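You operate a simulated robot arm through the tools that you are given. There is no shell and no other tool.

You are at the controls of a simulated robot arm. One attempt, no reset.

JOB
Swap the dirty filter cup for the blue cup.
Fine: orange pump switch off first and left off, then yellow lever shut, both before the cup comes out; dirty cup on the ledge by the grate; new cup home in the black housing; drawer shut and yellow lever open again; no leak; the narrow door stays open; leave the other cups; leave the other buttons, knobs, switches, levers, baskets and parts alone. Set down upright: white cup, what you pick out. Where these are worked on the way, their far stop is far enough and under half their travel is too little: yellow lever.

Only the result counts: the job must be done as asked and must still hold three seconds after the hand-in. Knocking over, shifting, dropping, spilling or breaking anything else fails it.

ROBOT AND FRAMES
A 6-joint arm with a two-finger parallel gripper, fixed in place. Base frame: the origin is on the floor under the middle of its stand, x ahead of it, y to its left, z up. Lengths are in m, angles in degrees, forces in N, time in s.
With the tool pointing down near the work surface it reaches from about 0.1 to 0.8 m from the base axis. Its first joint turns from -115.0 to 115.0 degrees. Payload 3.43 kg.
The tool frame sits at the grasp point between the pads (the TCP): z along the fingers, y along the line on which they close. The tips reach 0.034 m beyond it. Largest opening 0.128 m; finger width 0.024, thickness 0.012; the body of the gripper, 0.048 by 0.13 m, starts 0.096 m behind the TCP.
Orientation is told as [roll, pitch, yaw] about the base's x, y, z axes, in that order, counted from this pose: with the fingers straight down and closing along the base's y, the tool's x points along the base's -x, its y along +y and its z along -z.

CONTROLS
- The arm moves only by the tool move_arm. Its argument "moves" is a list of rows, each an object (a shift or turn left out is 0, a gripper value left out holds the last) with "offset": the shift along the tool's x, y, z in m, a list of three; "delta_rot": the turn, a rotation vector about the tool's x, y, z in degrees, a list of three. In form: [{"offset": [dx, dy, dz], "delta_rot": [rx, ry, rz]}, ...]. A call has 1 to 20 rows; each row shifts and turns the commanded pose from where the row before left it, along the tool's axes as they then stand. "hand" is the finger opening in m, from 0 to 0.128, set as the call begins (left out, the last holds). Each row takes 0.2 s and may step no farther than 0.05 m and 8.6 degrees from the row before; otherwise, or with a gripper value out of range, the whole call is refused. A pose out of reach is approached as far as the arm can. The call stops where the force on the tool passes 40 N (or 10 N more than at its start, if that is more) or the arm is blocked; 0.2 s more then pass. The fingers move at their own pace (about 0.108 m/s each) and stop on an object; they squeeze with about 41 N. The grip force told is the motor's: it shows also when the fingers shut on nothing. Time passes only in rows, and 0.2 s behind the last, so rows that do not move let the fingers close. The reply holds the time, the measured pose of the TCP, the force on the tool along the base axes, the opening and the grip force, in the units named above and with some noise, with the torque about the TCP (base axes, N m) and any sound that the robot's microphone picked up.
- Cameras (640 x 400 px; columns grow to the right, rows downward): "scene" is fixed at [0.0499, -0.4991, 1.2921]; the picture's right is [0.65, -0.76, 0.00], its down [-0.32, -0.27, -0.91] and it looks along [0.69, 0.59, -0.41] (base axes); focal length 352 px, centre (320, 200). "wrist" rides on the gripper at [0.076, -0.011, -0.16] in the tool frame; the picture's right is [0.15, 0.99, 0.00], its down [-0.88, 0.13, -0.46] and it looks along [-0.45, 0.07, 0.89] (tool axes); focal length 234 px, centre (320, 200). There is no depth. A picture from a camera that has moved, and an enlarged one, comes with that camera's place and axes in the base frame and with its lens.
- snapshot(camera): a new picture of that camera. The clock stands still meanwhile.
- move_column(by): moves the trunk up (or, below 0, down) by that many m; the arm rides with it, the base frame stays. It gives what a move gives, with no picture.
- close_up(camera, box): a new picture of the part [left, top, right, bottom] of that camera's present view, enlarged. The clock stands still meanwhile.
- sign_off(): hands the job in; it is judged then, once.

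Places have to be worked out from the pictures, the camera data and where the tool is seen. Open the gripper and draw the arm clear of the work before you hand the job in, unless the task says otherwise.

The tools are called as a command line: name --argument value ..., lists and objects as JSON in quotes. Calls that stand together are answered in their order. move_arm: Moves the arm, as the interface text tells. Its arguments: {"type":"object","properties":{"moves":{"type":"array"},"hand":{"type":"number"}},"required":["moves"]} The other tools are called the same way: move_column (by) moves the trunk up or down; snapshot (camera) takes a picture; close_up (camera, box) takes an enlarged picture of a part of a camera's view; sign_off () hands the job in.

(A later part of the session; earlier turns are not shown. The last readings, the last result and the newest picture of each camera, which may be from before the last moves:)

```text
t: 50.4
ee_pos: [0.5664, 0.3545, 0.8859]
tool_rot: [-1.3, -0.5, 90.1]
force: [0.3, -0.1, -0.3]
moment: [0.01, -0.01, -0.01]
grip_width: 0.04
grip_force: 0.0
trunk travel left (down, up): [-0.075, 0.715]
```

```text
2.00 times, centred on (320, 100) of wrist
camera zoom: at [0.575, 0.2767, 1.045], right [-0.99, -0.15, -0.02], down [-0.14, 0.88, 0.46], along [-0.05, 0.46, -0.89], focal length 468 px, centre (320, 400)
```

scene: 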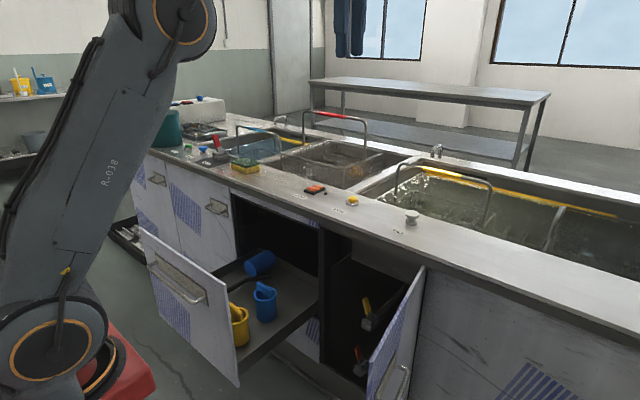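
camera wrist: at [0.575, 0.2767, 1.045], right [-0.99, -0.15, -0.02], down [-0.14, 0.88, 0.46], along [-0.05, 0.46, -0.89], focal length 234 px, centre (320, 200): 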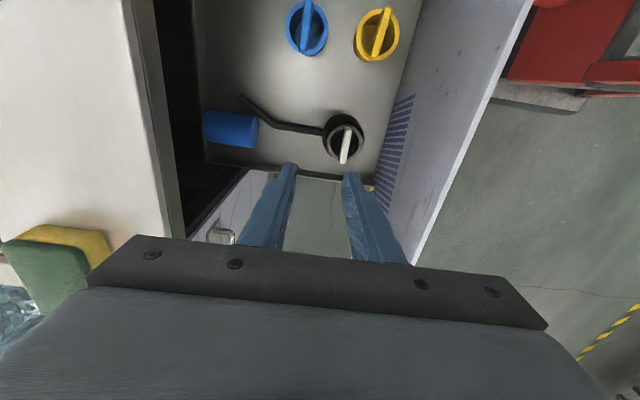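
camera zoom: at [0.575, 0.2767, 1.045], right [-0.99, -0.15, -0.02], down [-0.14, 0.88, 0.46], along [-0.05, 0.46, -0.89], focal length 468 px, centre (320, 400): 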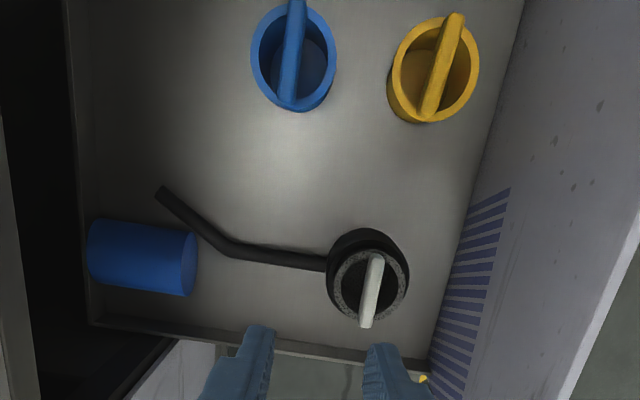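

close_up --camera "scene" --box '[225, 270, 285, 350]'

close_up --camera "wrist" --box '[310, 100, 380, 175]'

close_up --camera "wrist" --box '[270, 0, 410, 80]'

```text
5.00 times, centred on (255, 310) of scene
camera zoom: at [0.0499, -0.4991, 1.2921], right [0.65, -0.76, 0.0], down [-0.32, -0.27, -0.91], along [0.69, 0.59, -0.41], focal length 1762 px, centre (645, -350)
```

zoom: 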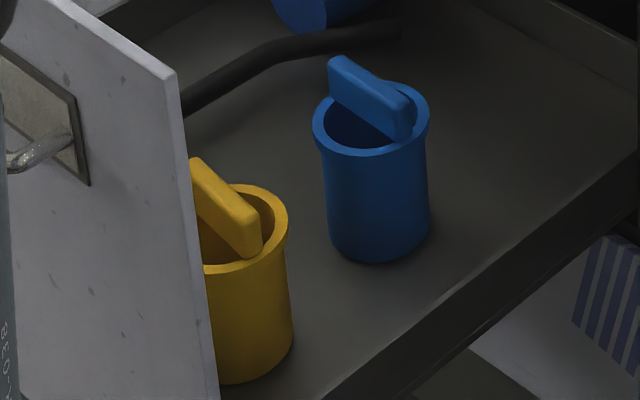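

```text
5.33 times, centred on (345, 138) of wrist
camera zoom: at [0.575, 0.2767, 1.045], right [-0.99, -0.15, -0.02], down [-0.14, 0.88, 0.46], along [-0.05, 0.46, -0.89], focal length 1249 px, centre (187, 533)
```

zoom: 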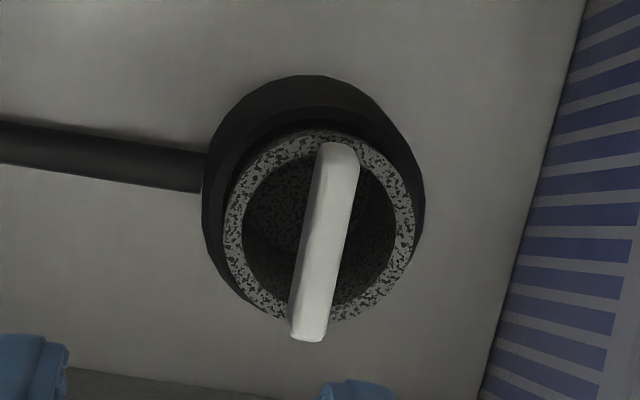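

```text
4.57 times, centred on (340, 40) of wrist
camera zoom: at [0.575, 0.2767, 1.045], right [-0.99, -0.15, -0.02], down [-0.14, 0.88, 0.46], along [-0.05, 0.46, -0.89], focal length 1070 px, centre (229, 931)
```

zoom: 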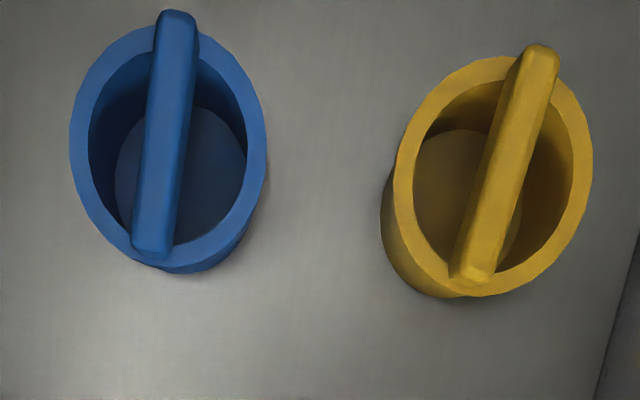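

I've triangulated the white-handled dirty cup in the housing: its handle top is near (0.5165, 0.386, 0.582) and the handle runs along y. I'll raise the trunk so the forearm clears the drawer front, then centre above that cup with the fingers closing along x.

move_column --by 0.2

move_arm --moves '[{"offset": [-0.0158, 0.025, 0.03], "delta_rot": [-1.2, 0, 0]}, {"offset": [-0.0157, 0.025, 0.03]}, {"offset": [0, 0, 0.05]}, {"offset": [0, 0, 0.05]}, {"offset": [0, 0, 0.05]}, {"offset": [0, 0, 0.05]}, {"offset": [0, 0, 0.04]}, {"offset": [0, 0, 0]}]' --hand 0.044

snapshot --camera "wrist"

snapshot --camera "scene"

```text
t: 52.5
ee_pos: [0.5678, 0.3544, 1.086]
tool_rot: [-1.2, -0.5, 90.2]
force: [-0.4, -0.3, 0.4]
moment: [0.0, -0.01, -0.02]
grip_width: 0.0399
grip_force: 0.1
trunk travel left (down, up): [-0.275, 0.515]
```

```text
t: 54.4
ee_pos: [0.5172, 0.3873, 0.7863]
tool_rot: [0.0, -0.5, 90.2]
force: [-0.4, 0.4, -0.7]
moment: [0.01, 0.03, 0.02]
grip_width: 0.0439
grip_force: 0.0
trunk travel left (down, up): [-0.275, 0.515]
```

```text
taken
camera wrist: at [0.5288, 0.3093, 0.9429], right [-0.99, -0.15, 0.0], down [-0.13, 0.88, 0.46], along [-0.07, 0.46, -0.89], focal length 234 px, centre (320, 200)
```

wrist: 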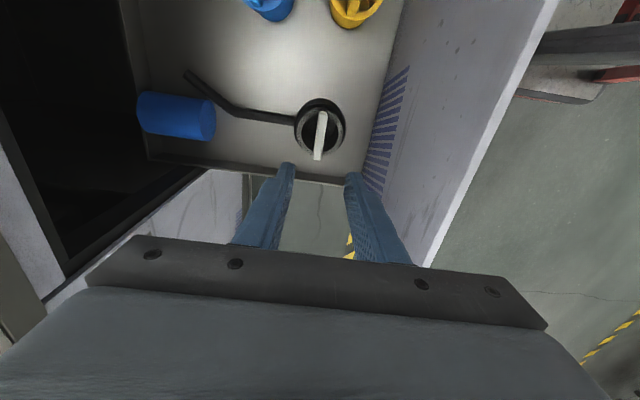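

```text
taken
```

scene: 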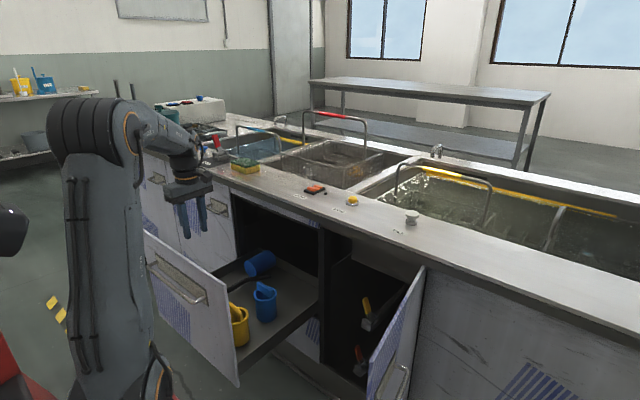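

close_up --camera "wrist" --box '[260, 80, 380, 190]'

```text
3.64 times, centred on (320, 135) of wrist
camera zoom: at [0.5288, 0.3093, 0.9429], right [-0.99, -0.15, 0.0], down [-0.13, 0.88, 0.46], along [-0.07, 0.46, -0.89], focal length 852 px, centre (320, 436)
```

zoom: 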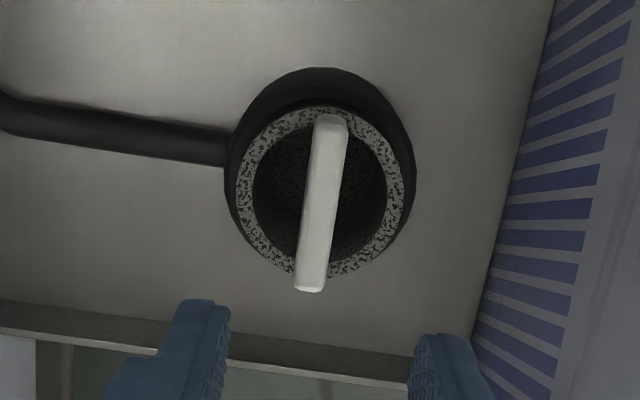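

Alignment looks good to about 2 mm. I'll descend until the fingertips are just above the handle and check.

move_arm --moves '[{"offset": [0.002, 0.001, 0.05]}, {"offset": [0, 0, 0.05]}, {"offset": [0, 0, 0.04]}, {"offset": [0, 0, 0.02]}, {"offset": [0, 0, 0]}]'

snapshot --camera "wrist"

snapshot --camera "scene"

```text
t: 55.5
ee_pos: [0.517, 0.3874, 0.6256]
tool_rot: [-0.1, -0.6, 90.1]
force: [-0.1, -0.5, -0.2]
moment: [0.0, -0.01, 0.0]
grip_width: 0.044
grip_force: 0.1
trunk travel left (down, up): [-0.275, 0.515]
```

```text
taken
camera wrist: at [0.5289, 0.309, 0.7834], right [-0.99, -0.15, 0.0], down [-0.13, 0.88, 0.46], along [-0.07, 0.46, -0.89], focal length 234 px, centre (320, 200)
```

wrist: 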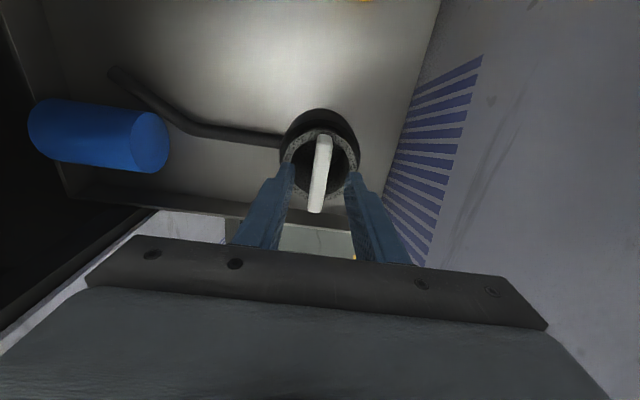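

```text
taken
```

scene: 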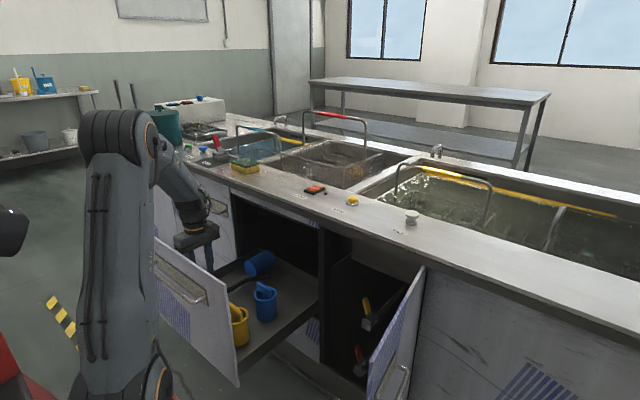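

close_up --camera "wrist" --box '[250, 100, 400, 240]'

```text
2.86 times, centred on (325, 170) of wrist
camera zoom: at [0.5289, 0.309, 0.7834], right [-0.99, -0.15, 0.0], down [-0.13, 0.88, 0.46], along [-0.07, 0.46, -0.89], focal length 669 px, centre (306, 286)
```

zoom: 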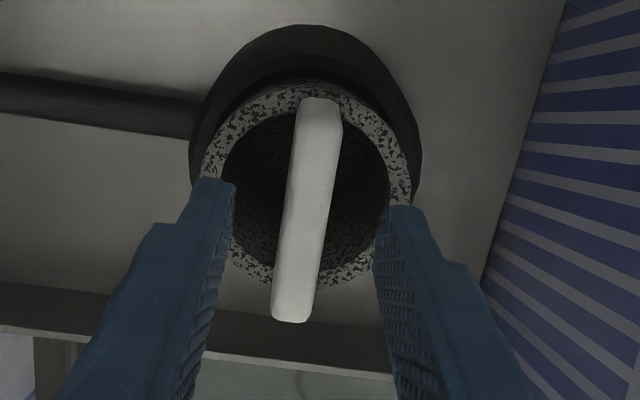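

move_arm --moves '[{"offset": [0, 0, 0.01]}, {"offset": [0, 0, 0.008]}, {"offset": [0, 0, 0.004]}, {"offset": [0, 0, 0.004]}, {"offset": [0, 0, 0]}]' --hand 0.036

close_up --camera "wrist" --box '[250, 100, 400, 240]'

```text
t: 56.8
ee_pos: [0.5164, 0.3878, 0.5995]
tool_rot: [-0.1, -0.5, 90.2]
force: [0.1, -0.2, -0.4]
moment: [0.02, -0.02, 0.03]
grip_width: 0.0361
grip_force: 0.2
trunk travel left (down, up): [-0.275, 0.515]
```

```text
2.86 times, centred on (325, 170) of wrist
camera zoom: at [0.5285, 0.3097, 0.7579], right [-0.99, -0.15, 0.0], down [-0.13, 0.88, 0.46], along [-0.07, 0.46, -0.89], focal length 669 px, centre (306, 286)
```

zoom: 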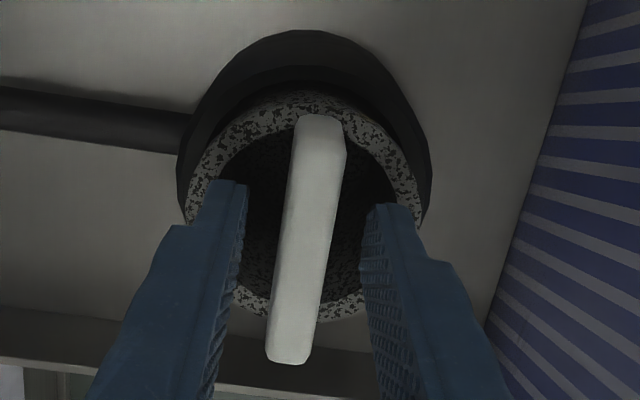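

move_arm --moves '[{"offset": [0, 0, 0.003]}, {"offset": [0, 0, 0.003]}, {"offset": [0, 0, 0]}, {"offset": [0, 0, 0]}]' --hand 0.03

move_arm --moves '[{"offset": [0, 0, 0]}, {"offset": [0, 0, 0]}, {"offset": [0, 0, 0]}]' --hand 0.0

close_up --camera "wrist" --box '[250, 100, 400, 240]'

```text
t: 57.8
ee_pos: [0.516, 0.3891, 0.5945]
tool_rot: [0.0, -0.6, 90.2]
force: [0.5, -0.1, -0.3]
moment: [-0.02, 0.0, 0.03]
grip_width: 0.0301
grip_force: 0.2
trunk travel left (down, up): [-0.275, 0.515]
```

```text
t: 58.5
ee_pos: [0.5154, 0.3879, 0.5952]
tool_rot: [0.0, -0.6, 90.1]
force: [0.0, 0.7, -0.3]
moment: [0.01, 0.03, -0.02]
grip_width: 0.0127
grip_force: 40.8
trunk travel left (down, up): [-0.275, 0.515]
```

```text
2.86 times, centred on (325, 170) of wrist
camera zoom: at [0.5282, 0.3104, 0.7524], right [-0.99, -0.15, 0.0], down [-0.13, 0.88, 0.46], along [-0.07, 0.46, -0.89], focal length 669 px, centre (306, 286)
```

zoom: 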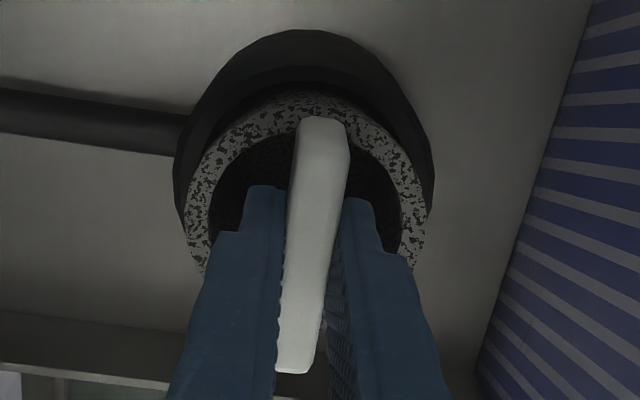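

The handle is gripped at 12.7 mm and centred. I'll lift gently straight up and watch the force in case it needs a twist.

move_arm --moves '[{"offset": [0, 0, -0.005]}, {"offset": [0, 0, -0.01]}, {"offset": [0, 0, -0.01]}, {"offset": [0, 0, -0.01]}]'

close_up --camera "wrist" --box '[250, 100, 400, 240]'

```text
t: 59.5
ee_pos: [0.518, 0.3888, 0.6296]
tool_rot: [0.0, -0.5, 90.2]
force: [-0.3, -0.2, -0.3]
moment: [0.01, 0.01, -0.01]
grip_width: 0.0129
grip_force: 41.2
trunk travel left (down, up): [-0.275, 0.515]
```

```text
2.86 times, centred on (325, 170) of wrist
camera zoom: at [0.5295, 0.3102, 0.7881], right [-0.99, -0.15, 0.0], down [-0.13, 0.88, 0.46], along [-0.07, 0.46, -0.89], focal length 669 px, centre (306, 286)
```

zoom: 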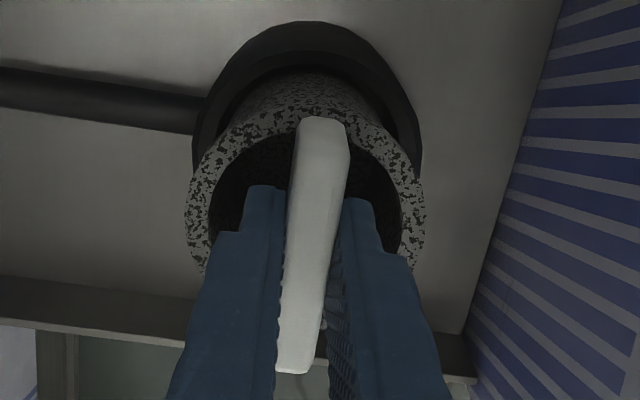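

The cup is coming up freely, so I'll continue lifting clear of the housing.

move_arm --moves '[{"offset": [0, 0, -0.02]}, {"offset": [0, 0, -0.03]}, {"offset": [0, 0, -0.04]}, {"offset": [0, 0, -0.04]}, {"offset": [0, 0, -0.04]}]'

snapshot --camera "wrist"

snapshot --camera "scene"

```text
t: 60.8
ee_pos: [0.5153, 0.3865, 0.8011]
tool_rot: [0.0, -0.3, 90.1]
force: [-0.5, 0.6, -1.2]
moment: [-0.04, 0.05, 0.02]
grip_width: 0.0131
grip_force: 41.2
trunk travel left (down, up): [-0.275, 0.515]
```

```text
taken
camera wrist: at [0.5274, 0.3086, 0.9591], right [-0.99, -0.15, 0.0], down [-0.13, 0.88, 0.46], along [-0.07, 0.46, -0.89], focal length 234 px, centre (320, 200)
```

wrist: 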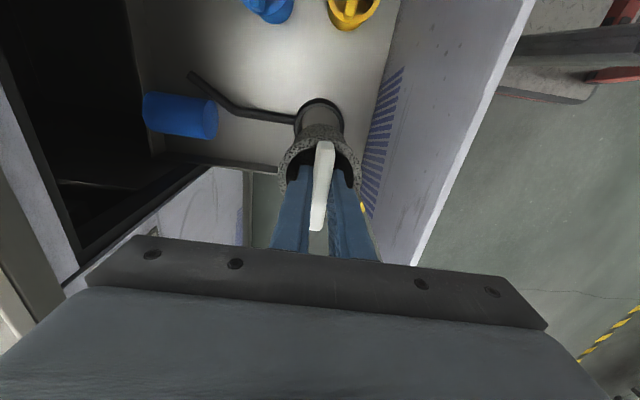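

```text
taken
```

scene: 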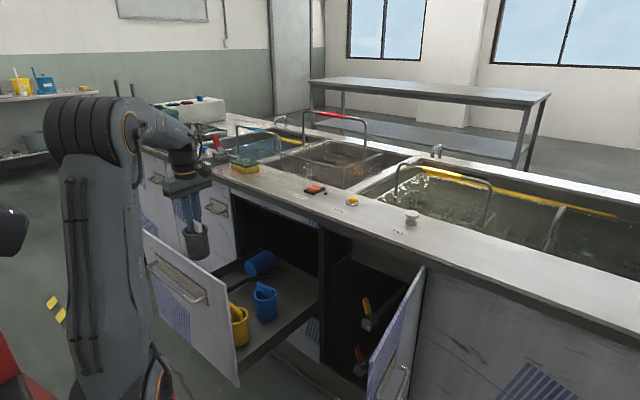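

The dirty cup is out and hanging upright. I'll raise the trunk so it clears the counter.

move_column --by 0.3

move_arm --moves '[{"offset": [0.0145, -0.037, 0]}, {"offset": [0.0145, -0.037, 0]}, {"offset": [0.0145, -0.037, 0]}, {"offset": [0.0145, -0.037, 0]}, {"offset": [0.0145, -0.037, 0]}, {"offset": [0.0145, -0.037, 0]}, {"offset": [0.0145, -0.037, 0]}, {"offset": [0, 0, 0]}]'

snapshot --camera "wrist"

snapshot --camera "scene"

close_up --camera "scene" --box '[220, 80, 360, 210]'

```text
t: 63.8
ee_pos: [0.5168, 0.387, 1.0996]
tool_rot: [0.0, -0.5, 90.3]
force: [0.5, 0.2, -1.2]
moment: [-0.01, -0.01, 0.0]
grip_width: 0.0129
grip_force: 40.7
trunk travel left (down, up): [-0.575, 0.215]
```

```text
t: 65.5
ee_pos: [0.7775, 0.2879, 1.0971]
tool_rot: [0.0, -0.5, 90.2]
force: [0.3, 0.1, -2.0]
moment: [0.0, 0.01, 0.01]
grip_width: 0.0129
grip_force: 40.9
trunk travel left (down, up): [-0.575, 0.215]
```

```text
taken
camera wrist: at [0.789, 0.2092, 1.2549], right [-0.99, -0.15, 0.0], down [-0.13, 0.88, 0.46], along [-0.07, 0.46, -0.89], focal length 234 px, centre (320, 200)
```

wrist: 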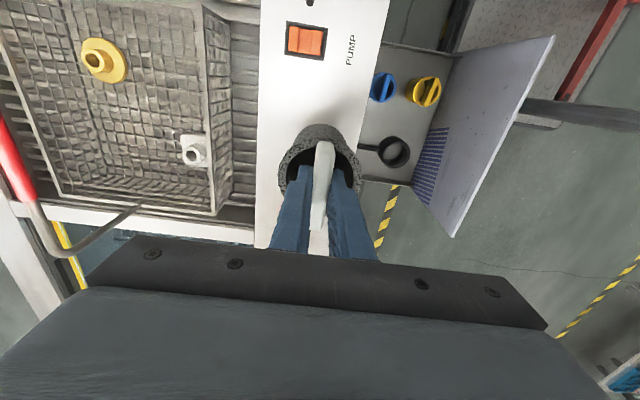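

```text
taken
```

scene: 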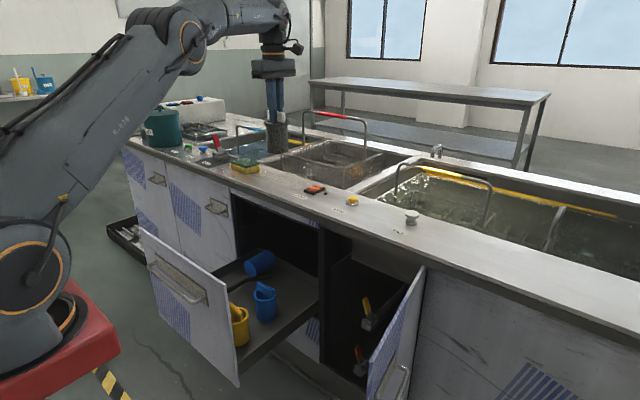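

```text
3.08 times, centred on (290, 145) of scene
camera zoom: at [0.0499, -0.4991, 1.2921], right [0.65, -0.76, 0.0], down [-0.32, -0.27, -0.91], along [0.69, 0.59, -0.41], focal length 1085 px, centre (412, 369)
```

zoom: 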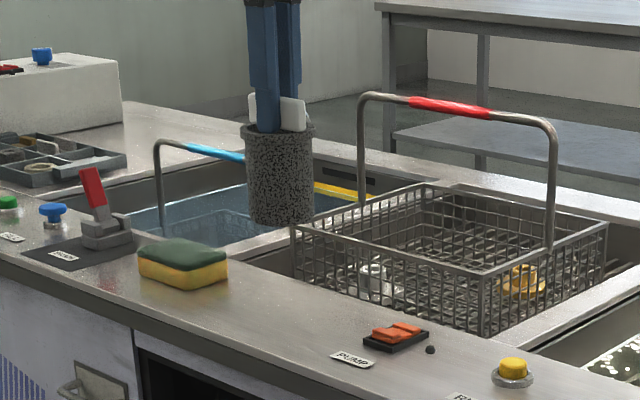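

The spot at (0.7775, 0.288) is clear on the strip, between the pump switch and the sponge. I'll lower the cup slowly until it touches down.

move_arm --moves '[{"offset": [0, 0, 0.03]}, {"offset": [0, 0, 0.03]}, {"offset": [0, 0, 0.015]}, {"offset": [0, 0, 0.006]}, {"offset": [0, 0, 0]}]'

close_up --camera "scene" --box '[240, 110, 330, 200]'

```text
t: 66.8
ee_pos: [0.7768, 0.2874, 1.0181]
tool_rot: [0.1, -0.5, 90.1]
force: [-0.8, -0.6, -0.7]
moment: [-0.01, -0.04, -0.04]
grip_width: 0.013
grip_force: 41.3
trunk travel left (down, up): [-0.575, 0.215]
```

```text
4.44 times, centred on (285, 155) of scene
camera zoom: at [0.0499, -0.4991, 1.2921], right [0.65, -0.76, 0.0], down [-0.32, -0.27, -0.91], along [0.69, 0.59, -0.41], focal length 1567 px, centre (476, 400)
```

zoom: 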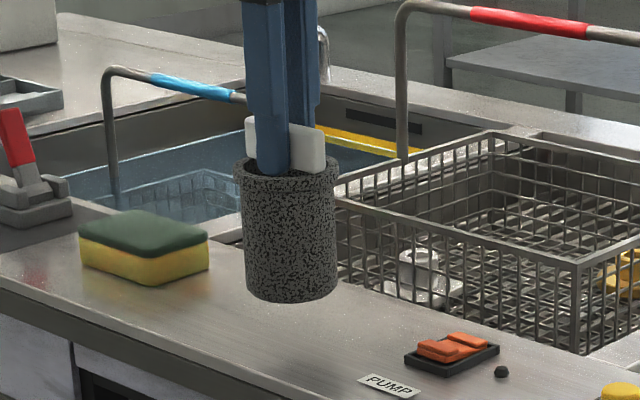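

move_arm --moves '[{"offset": [0, 0, 0.01]}, {"offset": [0, 0, 0.006]}, {"offset": [0, 0, 0.003]}, {"offset": [0, 0, 0.002]}, {"offset": [0, 0, 0.002]}]'

close_up --camera "scene" --box '[240, 110, 330, 200]'

```text
t: 68.0
ee_pos: [0.7761, 0.2867, 0.9944]
tool_rot: [0.1, -0.5, 90.3]
force: [-0.5, 0.4, -1.0]
moment: [0.01, 0.03, 0.0]
grip_width: 0.0132
grip_force: 41.5
trunk travel left (down, up): [-0.575, 0.215]
```

```text
4.44 times, centred on (285, 155) of scene
camera zoom: at [0.0499, -0.4991, 1.2921], right [0.65, -0.76, 0.0], down [-0.32, -0.27, -0.91], along [0.69, 0.59, -0.41], focal length 1567 px, centre (476, 400)
```

zoom: 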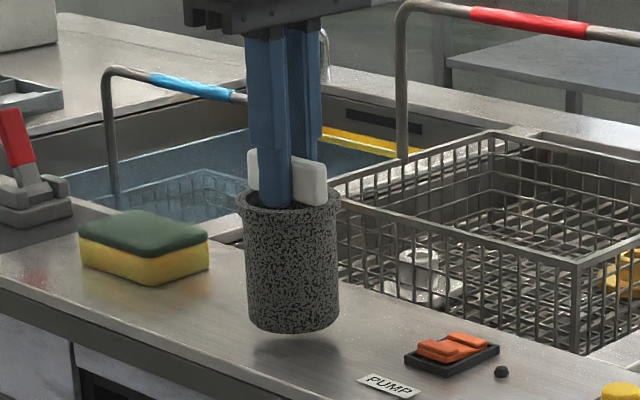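

A small gap with a contact shadow remains, so I'll continue in 3 mm steps.

move_arm --moves '[{"offset": [0, 0, 0.003]}, {"offset": [0, 0, 0.003]}, {"offset": [0, 0, 0.002]}, {"offset": [0, 0, 0.002]}]'

close_up --camera "scene" --box '[240, 110, 330, 200]'

```text
t: 69.0
ee_pos: [0.7766, 0.2878, 0.984]
tool_rot: [0.0, -0.5, 90.2]
force: [-0.3, 0.1, -0.3]
moment: [-0.02, -0.05, 0.0]
grip_width: 0.0129
grip_force: 40.6
trunk travel left (down, up): [-0.575, 0.215]
```

```text
4.44 times, centred on (285, 155) of scene
camera zoom: at [0.0499, -0.4991, 1.2921], right [0.65, -0.76, 0.0], down [-0.32, -0.27, -0.91], along [0.69, 0.59, -0.41], focal length 1567 px, centre (476, 400)
```

zoom: 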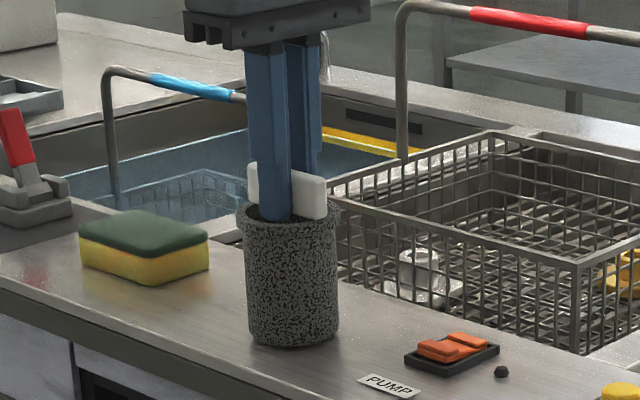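

move_arm --moves '[{"offset": [0, 0, 0.002]}, {"offset": [0, 0, 0.001]}, {"offset": [0, 0, 0.001]}, {"offset": [0, 0, 0]}]'

close_up --camera "scene" --box '[255, 140, 315, 200]'

```text
t: 70.0
ee_pos: [0.7755, 0.2878, 0.9811]
tool_rot: [-0.1, -0.5, 90.2]
force: [-2.3, -1.1, 12.5]
moment: [-0.09, 0.28, -0.01]
grip_width: 0.0131
grip_force: 40.7
trunk travel left (down, up): [-0.575, 0.215]
```

```text
6.67 times, centred on (285, 170) of scene
camera zoom: at [0.0499, -0.4991, 1.2921], right [0.65, -0.76, 0.0], down [-0.32, -0.27, -0.91], along [0.69, 0.59, -0.41], focal length 2350 px, centre (553, 400)
```

zoom: 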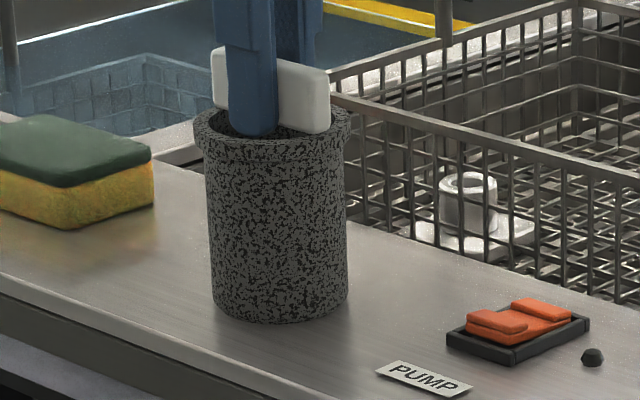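

A 12.5 N touchdown force means the cup is standing on the ledge. I'll open the fingers slightly and lift straight off.

move_arm --moves '[{"offset": [0, 0, 0]}, {"offset": [0, 0, 0]}, {"offset": [0, 0, -0.01]}, {"offset": [0, 0, -0.02]}, {"offset": [0, 0, -0.04]}, {"offset": [0, 0, -0.05]}]' --hand 0.03

close_up --camera "scene" --box '[255, 140, 315, 200]'

snapshot --camera "wrist"

```text
t: 71.3
ee_pos: [0.7757, 0.2869, 1.1004]
tool_rot: [-0.1, -0.5, 90.2]
force: [0.5, -0.2, -0.7]
moment: [-0.02, 0.02, 0.0]
grip_width: 0.03
grip_force: 0.0
trunk travel left (down, up): [-0.575, 0.215]
```

```text
6.67 times, centred on (285, 170) of scene
camera zoom: at [0.0499, -0.4991, 1.2921], right [0.65, -0.76, 0.0], down [-0.32, -0.27, -0.91], along [0.69, 0.59, -0.41], focal length 2350 px, centre (553, 400)
```

zoom: 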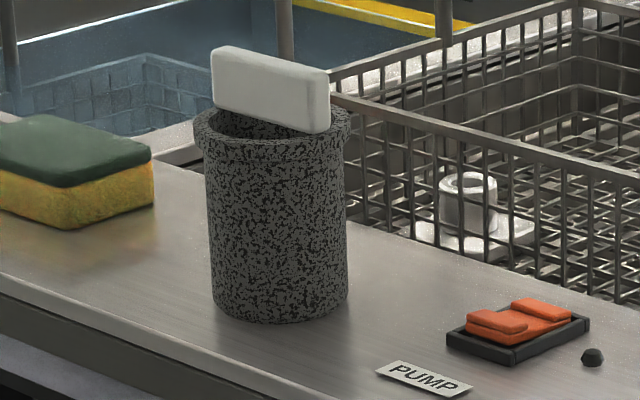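

```text
taken
camera wrist: at [0.7869, 0.2094, 1.2589], right [-0.99, -0.15, 0.0], down [-0.13, 0.88, 0.46], along [-0.07, 0.46, -0.89], focal length 234 px, centre (320, 200)
```

wrist: 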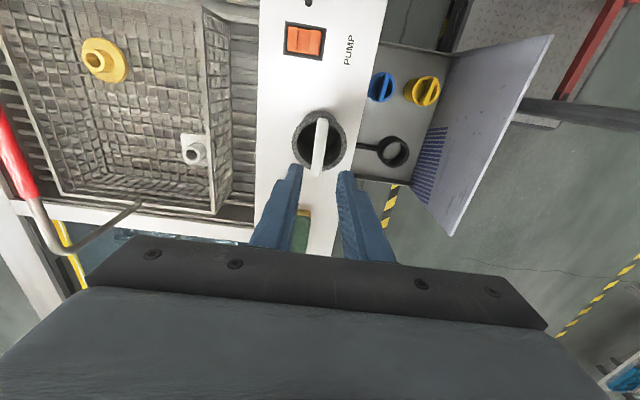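

The dirty cup stands upright on the ledge by itself. Now for the blue cup: I'll back off, lower the trunk and re-measure it up close.

move_arm --moves '[{"offset": [0.0162, 0.0382, 0]}, {"offset": [0.0162, 0.0382, 0]}, {"offset": [0.0162, 0.0382, 0]}, {"offset": [0.0162, 0.0382, 0]}, {"offset": [0.0162, 0.0382, 0]}, {"offset": [0, 0, 0]}]' --hand 0.044

move_column --by -0.3

snapshot --camera "wrist"

close_up --camera "wrist" --box '[220, 80, 420, 220]'

```text
t: 72.8
ee_pos: [0.5833, 0.2058, 1.1003]
tool_rot: [0.0, -0.5, 90.2]
force: [-0.4, -0.3, 0.1]
moment: [-0.01, 0.0, -0.01]
grip_width: 0.044
grip_force: 0.0
trunk travel left (down, up): [-0.575, 0.215]
```

```text
t: 75.8
ee_pos: [0.5849, 0.2057, 0.8006]
tool_rot: [0.0, -0.4, 90.3]
force: [-0.2, -0.3, 0.0]
moment: [-0.01, 0.02, 0.0]
grip_width: 0.0443
grip_force: 0.1
trunk travel left (down, up): [-0.275, 0.515]
```

```text
taken
camera wrist: at [0.5967, 0.1262, 0.958], right [-0.99, -0.15, 0.0], down [-0.13, 0.88, 0.46], along [-0.07, 0.46, -0.89], focal length 234 px, centre (320, 200)
```

wrist: 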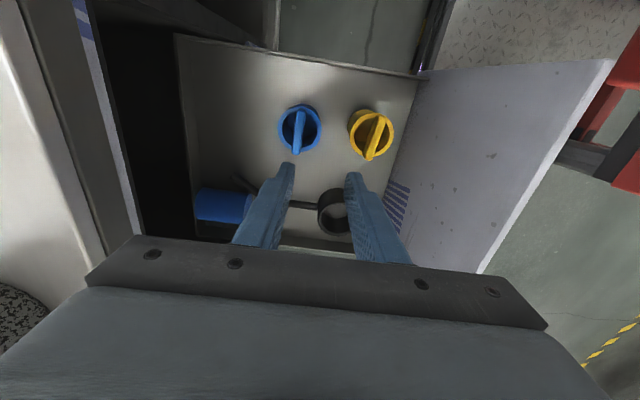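

```text
2.86 times, centred on (320, 150) of wrist
camera zoom: at [0.5967, 0.1262, 0.958], right [-0.99, -0.15, 0.0], down [-0.13, 0.88, 0.46], along [-0.07, 0.46, -0.89], focal length 669 px, centre (320, 343)
```

zoom: 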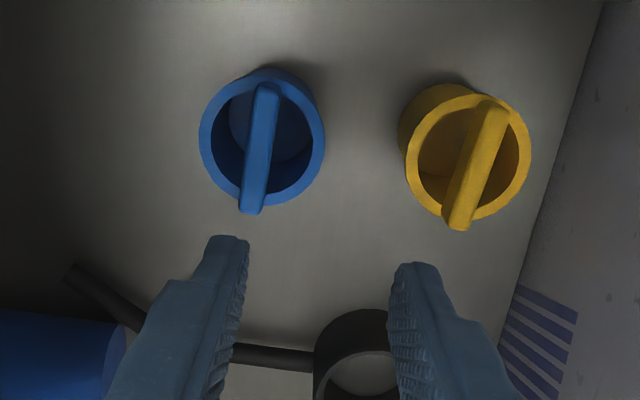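

The blue handle is at (0.618, 0.205), top near z 0.578, aligned with y. I'll descend beside it, shift over it, and check alignment.

move_arm --moves '[{"offset": [0, 0, 0.05]}, {"offset": [0, 0, 0.05]}, {"offset": [0, 0, 0.03]}, {"offset": [0, -0.0168, 0]}, {"offset": [0, -0.0168, 0]}, {"offset": [0, 0, 0.02]}, {"offset": [0, 0, 0.015]}, {"offset": [0, 0, 0]}]'

close_up --camera "wrist" --box '[220, 100, 420, 240]'

snapshot --camera "scene"

```text
t: 77.5
ee_pos: [0.618, 0.206, 0.6333]
tool_rot: [-0.1, -0.5, 90.1]
force: [0.6, 0.0, -0.4]
moment: [-0.01, 0.0, 0.01]
grip_width: 0.0441
grip_force: 0.0
trunk travel left (down, up): [-0.275, 0.515]
```

```text
2.86 times, centred on (320, 170) of wrist
camera zoom: at [0.6301, 0.1279, 0.7923], right [-0.99, -0.15, 0.0], down [-0.13, 0.88, 0.46], along [-0.07, 0.46, -0.89], focal length 669 px, centre (320, 286)
```

zoom: 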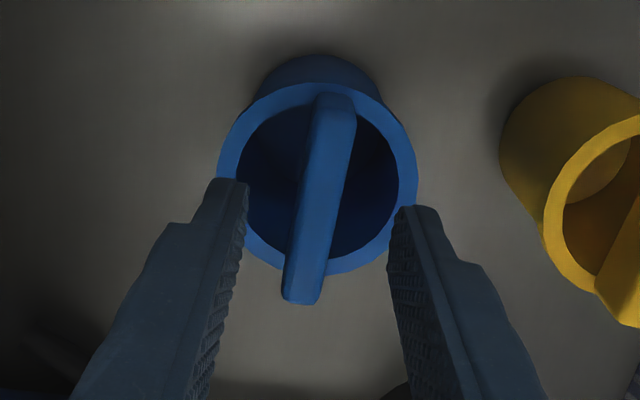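

```text
taken
```

scene: 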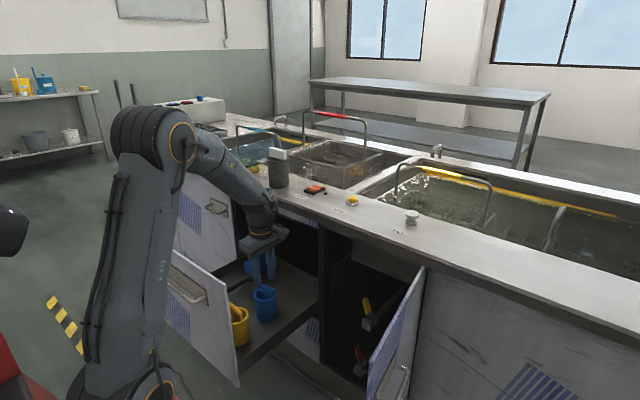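

move_arm --moves '[{"offset": [0.0015, 0, 0.012]}, {"offset": [0, 0, 0.01]}, {"offset": [0, 0, 0.008]}, {"offset": [0, 0, 0.006]}, {"offset": [0, 0, 0]}]' --hand 0.034

close_up --camera "wrist" --box '[220, 100, 420, 240]'

```text
t: 78.8
ee_pos: [0.6187, 0.2045, 0.5988]
tool_rot: [0.0, -0.5, 90.2]
force: [-0.8, 0.4, -0.1]
moment: [0.03, -0.02, 0.01]
grip_width: 0.034
grip_force: 0.0
trunk travel left (down, up): [-0.275, 0.515]
```

```text
2.86 times, centred on (320, 170) of wrist
camera zoom: at [0.6306, 0.1266, 0.7569], right [-0.99, -0.15, 0.0], down [-0.13, 0.88, 0.46], along [-0.07, 0.46, -0.89], focal length 669 px, centre (320, 286)
```

zoom: 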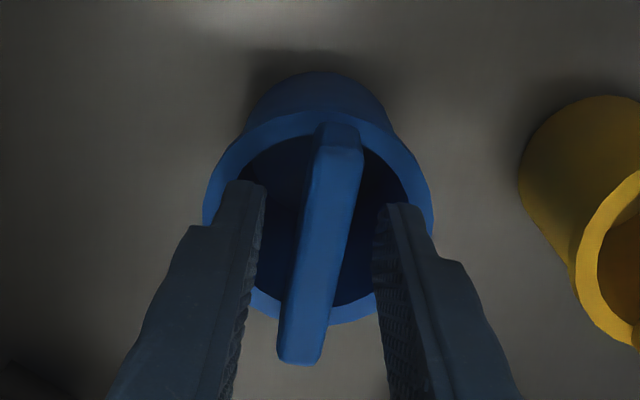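

Centred. I'll go down the last few millimetres and close on the handle.

move_arm --moves '[{"offset": [0, 0, 0.004]}, {"offset": [0, 0, 0.004]}, {"offset": [0, 0, 0]}]' --hand 0.03

move_arm --moves '[{"offset": [0, 0, 0]}, {"offset": [0, 0, 0]}, {"offset": [0, 0, 0]}]' --hand 0.0

close_up --camera "wrist" --box '[220, 100, 420, 240]'

```text
t: 79.5
ee_pos: [0.6186, 0.2054, 0.5917]
tool_rot: [0.1, -0.6, 90.1]
force: [-0.2, -0.5, 0.0]
moment: [0.02, 0.0, 0.03]
grip_width: 0.0301
grip_force: 0.1
trunk travel left (down, up): [-0.275, 0.515]
```

```text
t: 80.3
ee_pos: [0.6184, 0.2048, 0.592]
tool_rot: [-0.1, -0.5, 90.2]
force: [-0.1, -0.5, -0.3]
moment: [-0.06, 0.03, 0.03]
grip_width: 0.0131
grip_force: 41.5
trunk travel left (down, up): [-0.275, 0.515]
```

```text
2.86 times, centred on (320, 170) of wrist
camera zoom: at [0.6306, 0.1265, 0.7493], right [-0.99, -0.15, 0.0], down [-0.13, 0.88, 0.46], along [-0.07, 0.46, -0.89], focal length 669 px, centre (320, 286)
```

zoom: 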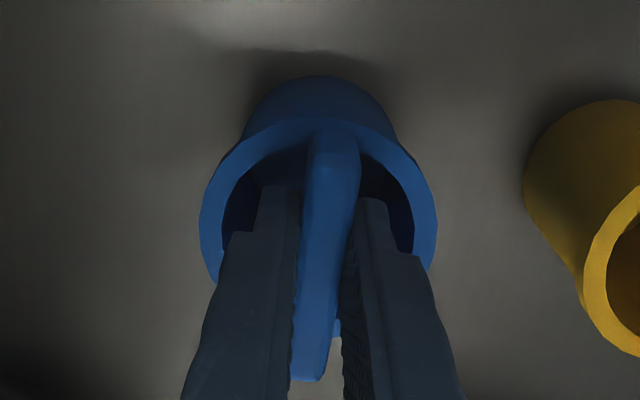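

Gripped at 13.1 mm. I'll lift the blue cup straight up, clear of everything in the drawer.

move_arm --moves '[{"offset": [0, 0, -0.01]}, {"offset": [0, 0, -0.02]}, {"offset": [0, 0, -0.03]}, {"offset": [0, 0.005, -0.04]}, {"offset": [0, 0.01, -0.04]}, {"offset": [0, 0.01, -0.02]}, {"offset": [0, 0, 0]}]'

snapshot --camera "wrist"

snapshot --camera "scene"

```text
t: 82.0
ee_pos: [0.5934, 0.2032, 0.7514]
tool_rot: [0.0, -0.5, 90.2]
force: [0.8, 0.1, -1.4]
moment: [0.03, 0.03, 0.0]
grip_width: 0.0129
grip_force: 41.0
trunk travel left (down, up): [-0.275, 0.515]
```

```text
taken
camera wrist: at [0.6057, 0.1252, 0.9091], right [-0.99, -0.15, 0.0], down [-0.13, 0.88, 0.46], along [-0.07, 0.46, -0.89], focal length 234 px, centre (320, 200)
```

wrist: 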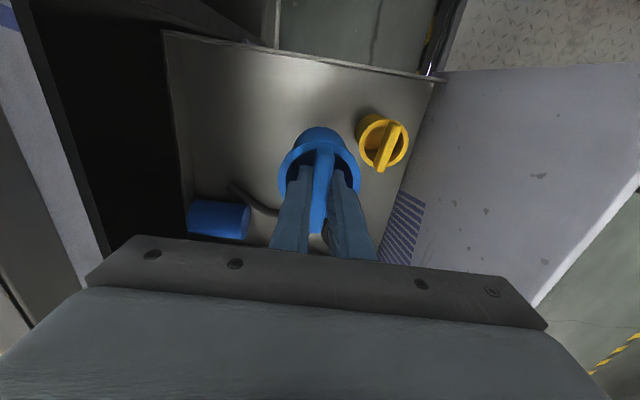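

```text
taken
```

scene: 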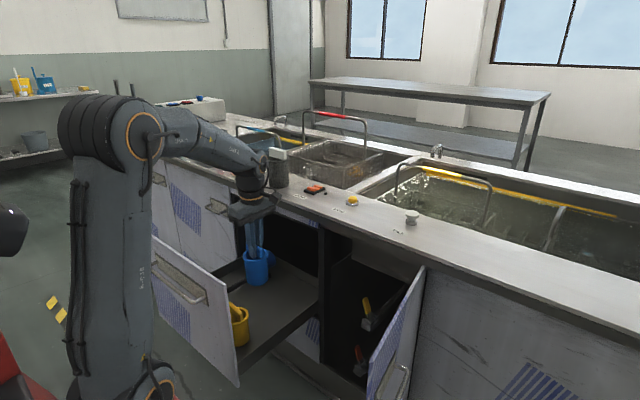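

move_arm --moves '[{"offset": [-0.0364, 0.0155, 0]}, {"offset": [-0.0364, 0.0155, 0]}, {"offset": [-0.0364, 0.0155, 0]}, {"offset": [-0.0364, 0.0155, 0]}, {"offset": [-0.0364, 0.0155, 0]}, {"offset": [0, 0, 0]}]'

snapshot --camera "wrist"

close_up --camera "wrist" --box '[250, 60, 410, 260]'

close_up --camera "scene" --box '[130, 180, 290, 330]'

```text
t: 83.3
ee_pos: [0.5157, 0.3844, 0.7535]
tool_rot: [-0.1, -0.5, 90.2]
force: [-0.1, 0.2, -0.7]
moment: [0.01, -0.01, 0.01]
grip_width: 0.0132
grip_force: 41.0
trunk travel left (down, up): [-0.275, 0.515]
```

```text
taken
camera wrist: at [0.5277, 0.3065, 0.9108], right [-0.99, -0.15, 0.0], down [-0.13, 0.88, 0.46], along [-0.07, 0.46, -0.89], focal length 234 px, centre (320, 200)
```

wrist: 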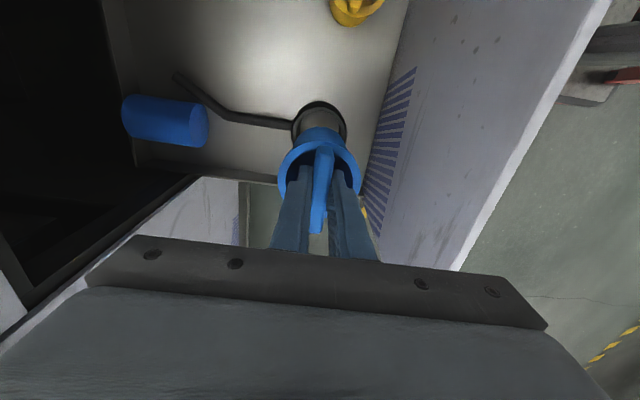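

```text
2.00 times, centred on (330, 160) of wrist
camera zoom: at [0.5277, 0.3065, 0.9108], right [-0.99, -0.15, 0.0], down [-0.13, 0.88, 0.46], along [-0.07, 0.46, -0.89], focal length 468 px, centre (300, 280)
```

zoom: 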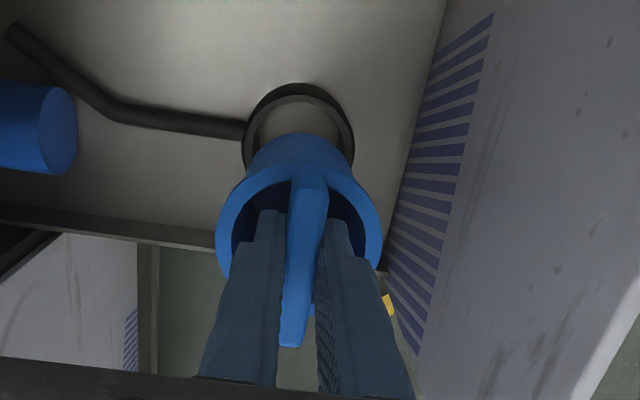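

```text
2.67 times, centred on (210, 255) of scene
camera zoom: at [0.0499, -0.4991, 1.2921], right [0.65, -0.76, 0.0], down [-0.32, -0.27, -0.91], along [0.69, 0.59, -0.41], focal length 940 px, centre (613, 53)
```

zoom: 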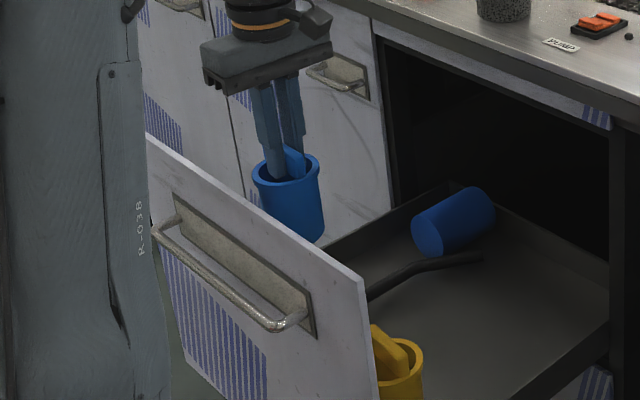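

The cup is over the housing at (0.5157, 0.3844), the pose I took the dirty cup from, corrected for the grip offset. I'll descend to just above the mouth and check.

move_arm --moves '[{"offset": [0, 0, 0.03]}, {"offset": [0, 0, 0.03]}, {"offset": [0, 0, 0.008]}, {"offset": [0, 0, 0]}]'

close_up --camera "wrist" --box '[250, 80, 410, 240]'

close_up --camera "scene" --box '[150, 200, 270, 310]'

```text
t: 84.3
ee_pos: [0.5147, 0.3849, 0.6834]
tool_rot: [0.0, -0.5, 90.2]
force: [0.3, -0.6, -1.0]
moment: [0.0, 0.0, 0.0]
grip_width: 0.0129
grip_force: 40.7
trunk travel left (down, up): [-0.275, 0.515]
```

```text
2.50 times, centred on (330, 160) of wrist
camera zoom: at [0.5273, 0.3064, 0.8415], right [-0.99, -0.15, 0.0], down [-0.13, 0.88, 0.46], along [-0.07, 0.46, -0.89], focal length 585 px, centre (295, 300)
```

zoom: 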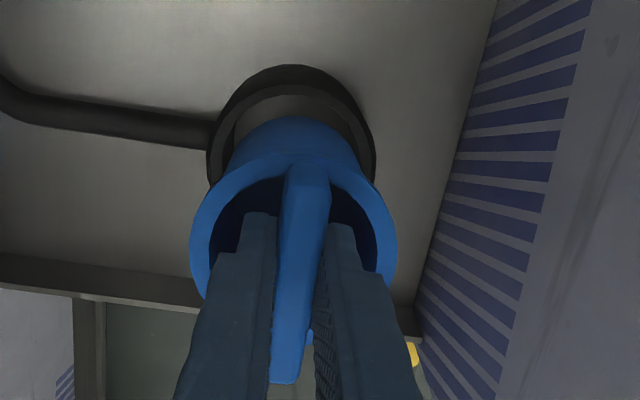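

```text
3.64 times, centred on (210, 255) of scene
camera zoom: at [0.0499, -0.4991, 1.2921], right [0.65, -0.76, 0.0], down [-0.32, -0.27, -0.91], along [0.69, 0.59, -0.41], focal length 1282 px, centre (720, 0)
```

zoom: 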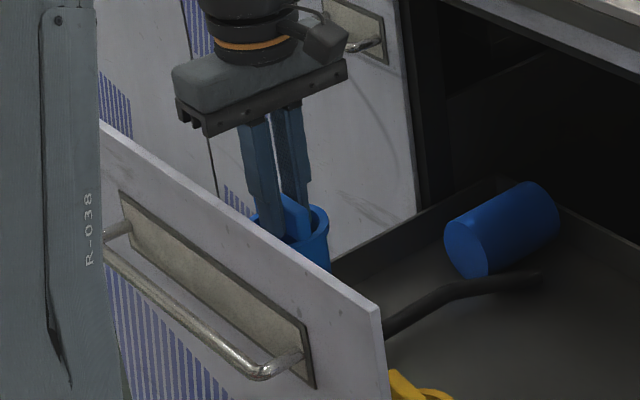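

close_up --camera "wrist" --box '[280, 95, 370, 165]'

```text
5.71 times, centred on (325, 130) of wrist
camera zoom: at [0.5273, 0.3064, 0.8415], right [-0.99, -0.15, 0.0], down [-0.13, 0.88, 0.46], along [-0.07, 0.46, -0.89], focal length 1338 px, centre (291, 600)
```

zoom: 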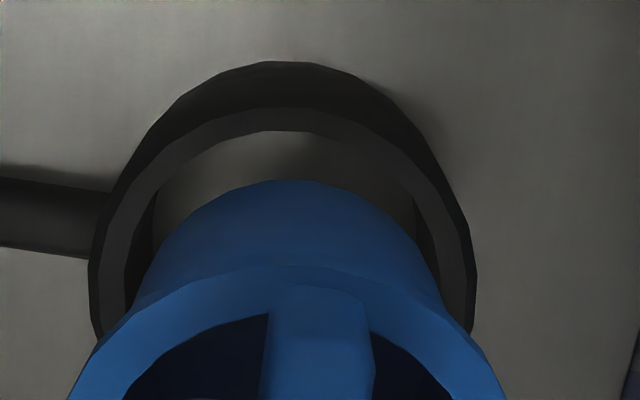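

Cup and housing appear concentric to within about 2–3 mm. I'll lower in small steps and watch for any early contact.

move_arm --moves '[{"offset": [0, -0.001, 0.005]}, {"offset": [0, 0, 0.005]}, {"offset": [0, 0, 0.005]}, {"offset": [0, 0, 0.004]}, {"offset": [0, 0, 0.004]}, {"offset": [0, 0, 0]}]'

close_up --camera "wrist" --box '[280, 95, 370, 165]'

```text
t: 85.8
ee_pos: [0.5168, 0.386, 0.6605]
tool_rot: [0.0, -0.4, 90.2]
force: [-1.0, 0.2, -1.1]
moment: [-0.01, 0.03, -0.02]
grip_width: 0.0131
grip_force: 41.2
trunk travel left (down, up): [-0.275, 0.515]
```

```text
5.71 times, centred on (325, 130) of wrist
camera zoom: at [0.5286, 0.3074, 0.819], right [-0.99, -0.15, 0.0], down [-0.13, 0.88, 0.46], along [-0.07, 0.46, -0.89], focal length 1338 px, centre (291, 600)
```

zoom: 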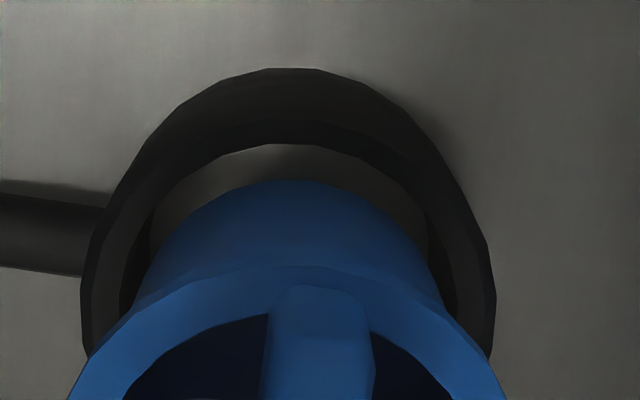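

The gap around the cup looks nearly even, within about 1.5 mm, and nothing has touched. I'll continue the insertion.

move_arm --moves '[{"offset": [0.001, 0, 0.005]}, {"offset": [0, 0, 0.006]}, {"offset": [0, 0, 0.006]}, {"offset": [0, 0, 0.006]}, {"offset": [0, 0, 0.006]}, {"offset": [0, 0, 0.006]}, {"offset": [0, 0, 0]}]'

close_up --camera "wrist" --box '[280, 95, 370, 165]'

```text
t: 87.3
ee_pos: [0.5172, 0.3844, 0.6243]
tool_rot: [0.1, -0.4, 90.2]
force: [-0.6, 0.8, -0.1]
moment: [0.02, -0.01, -0.01]
grip_width: 0.0131
grip_force: 40.9
trunk travel left (down, up): [-0.275, 0.515]
```

```text
5.71 times, centred on (325, 130) of wrist
camera zoom: at [0.5292, 0.3073, 0.7838], right [-0.99, -0.15, 0.0], down [-0.13, 0.88, 0.46], along [-0.07, 0.46, -0.89], focal length 1338 px, centre (291, 600)
```

zoom: 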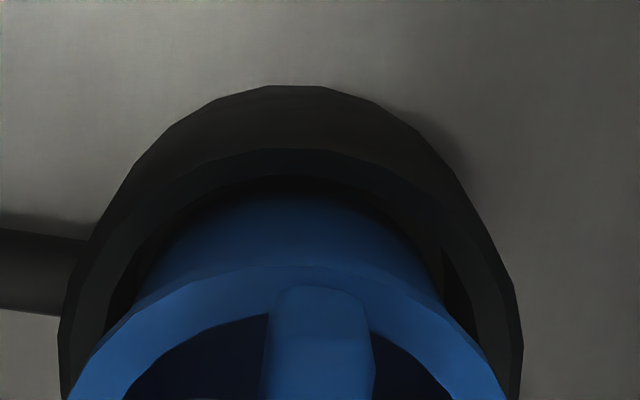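

The cup is inside the housing with no side load. I'll lower it until it seats.

move_arm --moves '[{"offset": [0, 0, 0.006]}, {"offset": [0, 0, 0.006]}, {"offset": [0, 0, 0.005]}, {"offset": [0, 0, 0.004]}, {"offset": [0, 0, 0.002]}, {"offset": [0, 0, 0.002]}, {"offset": [0, 0, 0]}]'

close_up --camera "wrist" --box '[260, 85, 390, 255]'

```text
t: 89.0
ee_pos: [0.5179, 0.3837, 0.6012]
tool_rot: [0.0, -0.6, 90.2]
force: [0.1, 0.0, -0.7]
moment: [-0.01, 0.0, 0.0]
grip_width: 0.013
grip_force: 41.1
trunk travel left (down, up): [-0.275, 0.515]
```

```text
2.35 times, centred on (325, 170) of wrist
camera zoom: at [0.5284, 0.3068, 0.7598], right [-0.99, -0.15, 0.0], down [-0.13, 0.88, 0.46], along [-0.07, 0.46, -0.89], focal length 551 px, centre (308, 271)
```

zoom: 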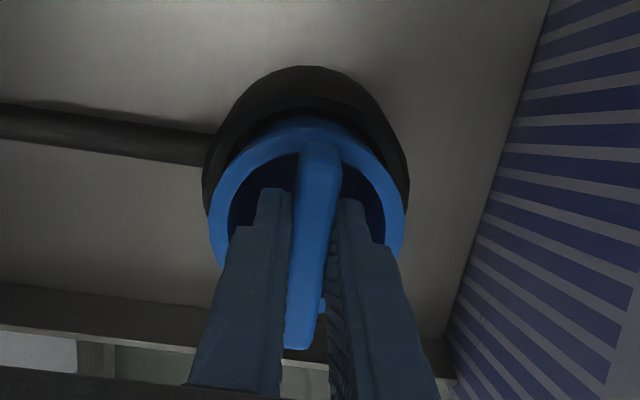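

move_arm --moves '[{"offset": [0, 0, 0.002]}, {"offset": [0, 0, 0.002]}, {"offset": [0, 0, 0.001]}, {"offset": [0, 0, 0.001]}, {"offset": [0, 0, 0]}]'

```text
t: 90.2
ee_pos: [0.5168, 0.3858, 0.5952]
tool_rot: [0.0, -0.5, 90.2]
force: [0.0, 0.5, 2.3]
moment: [-0.06, 0.01, 0.03]
grip_width: 0.0132
grip_force: 40.6
trunk travel left (down, up): [-0.275, 0.515]
```

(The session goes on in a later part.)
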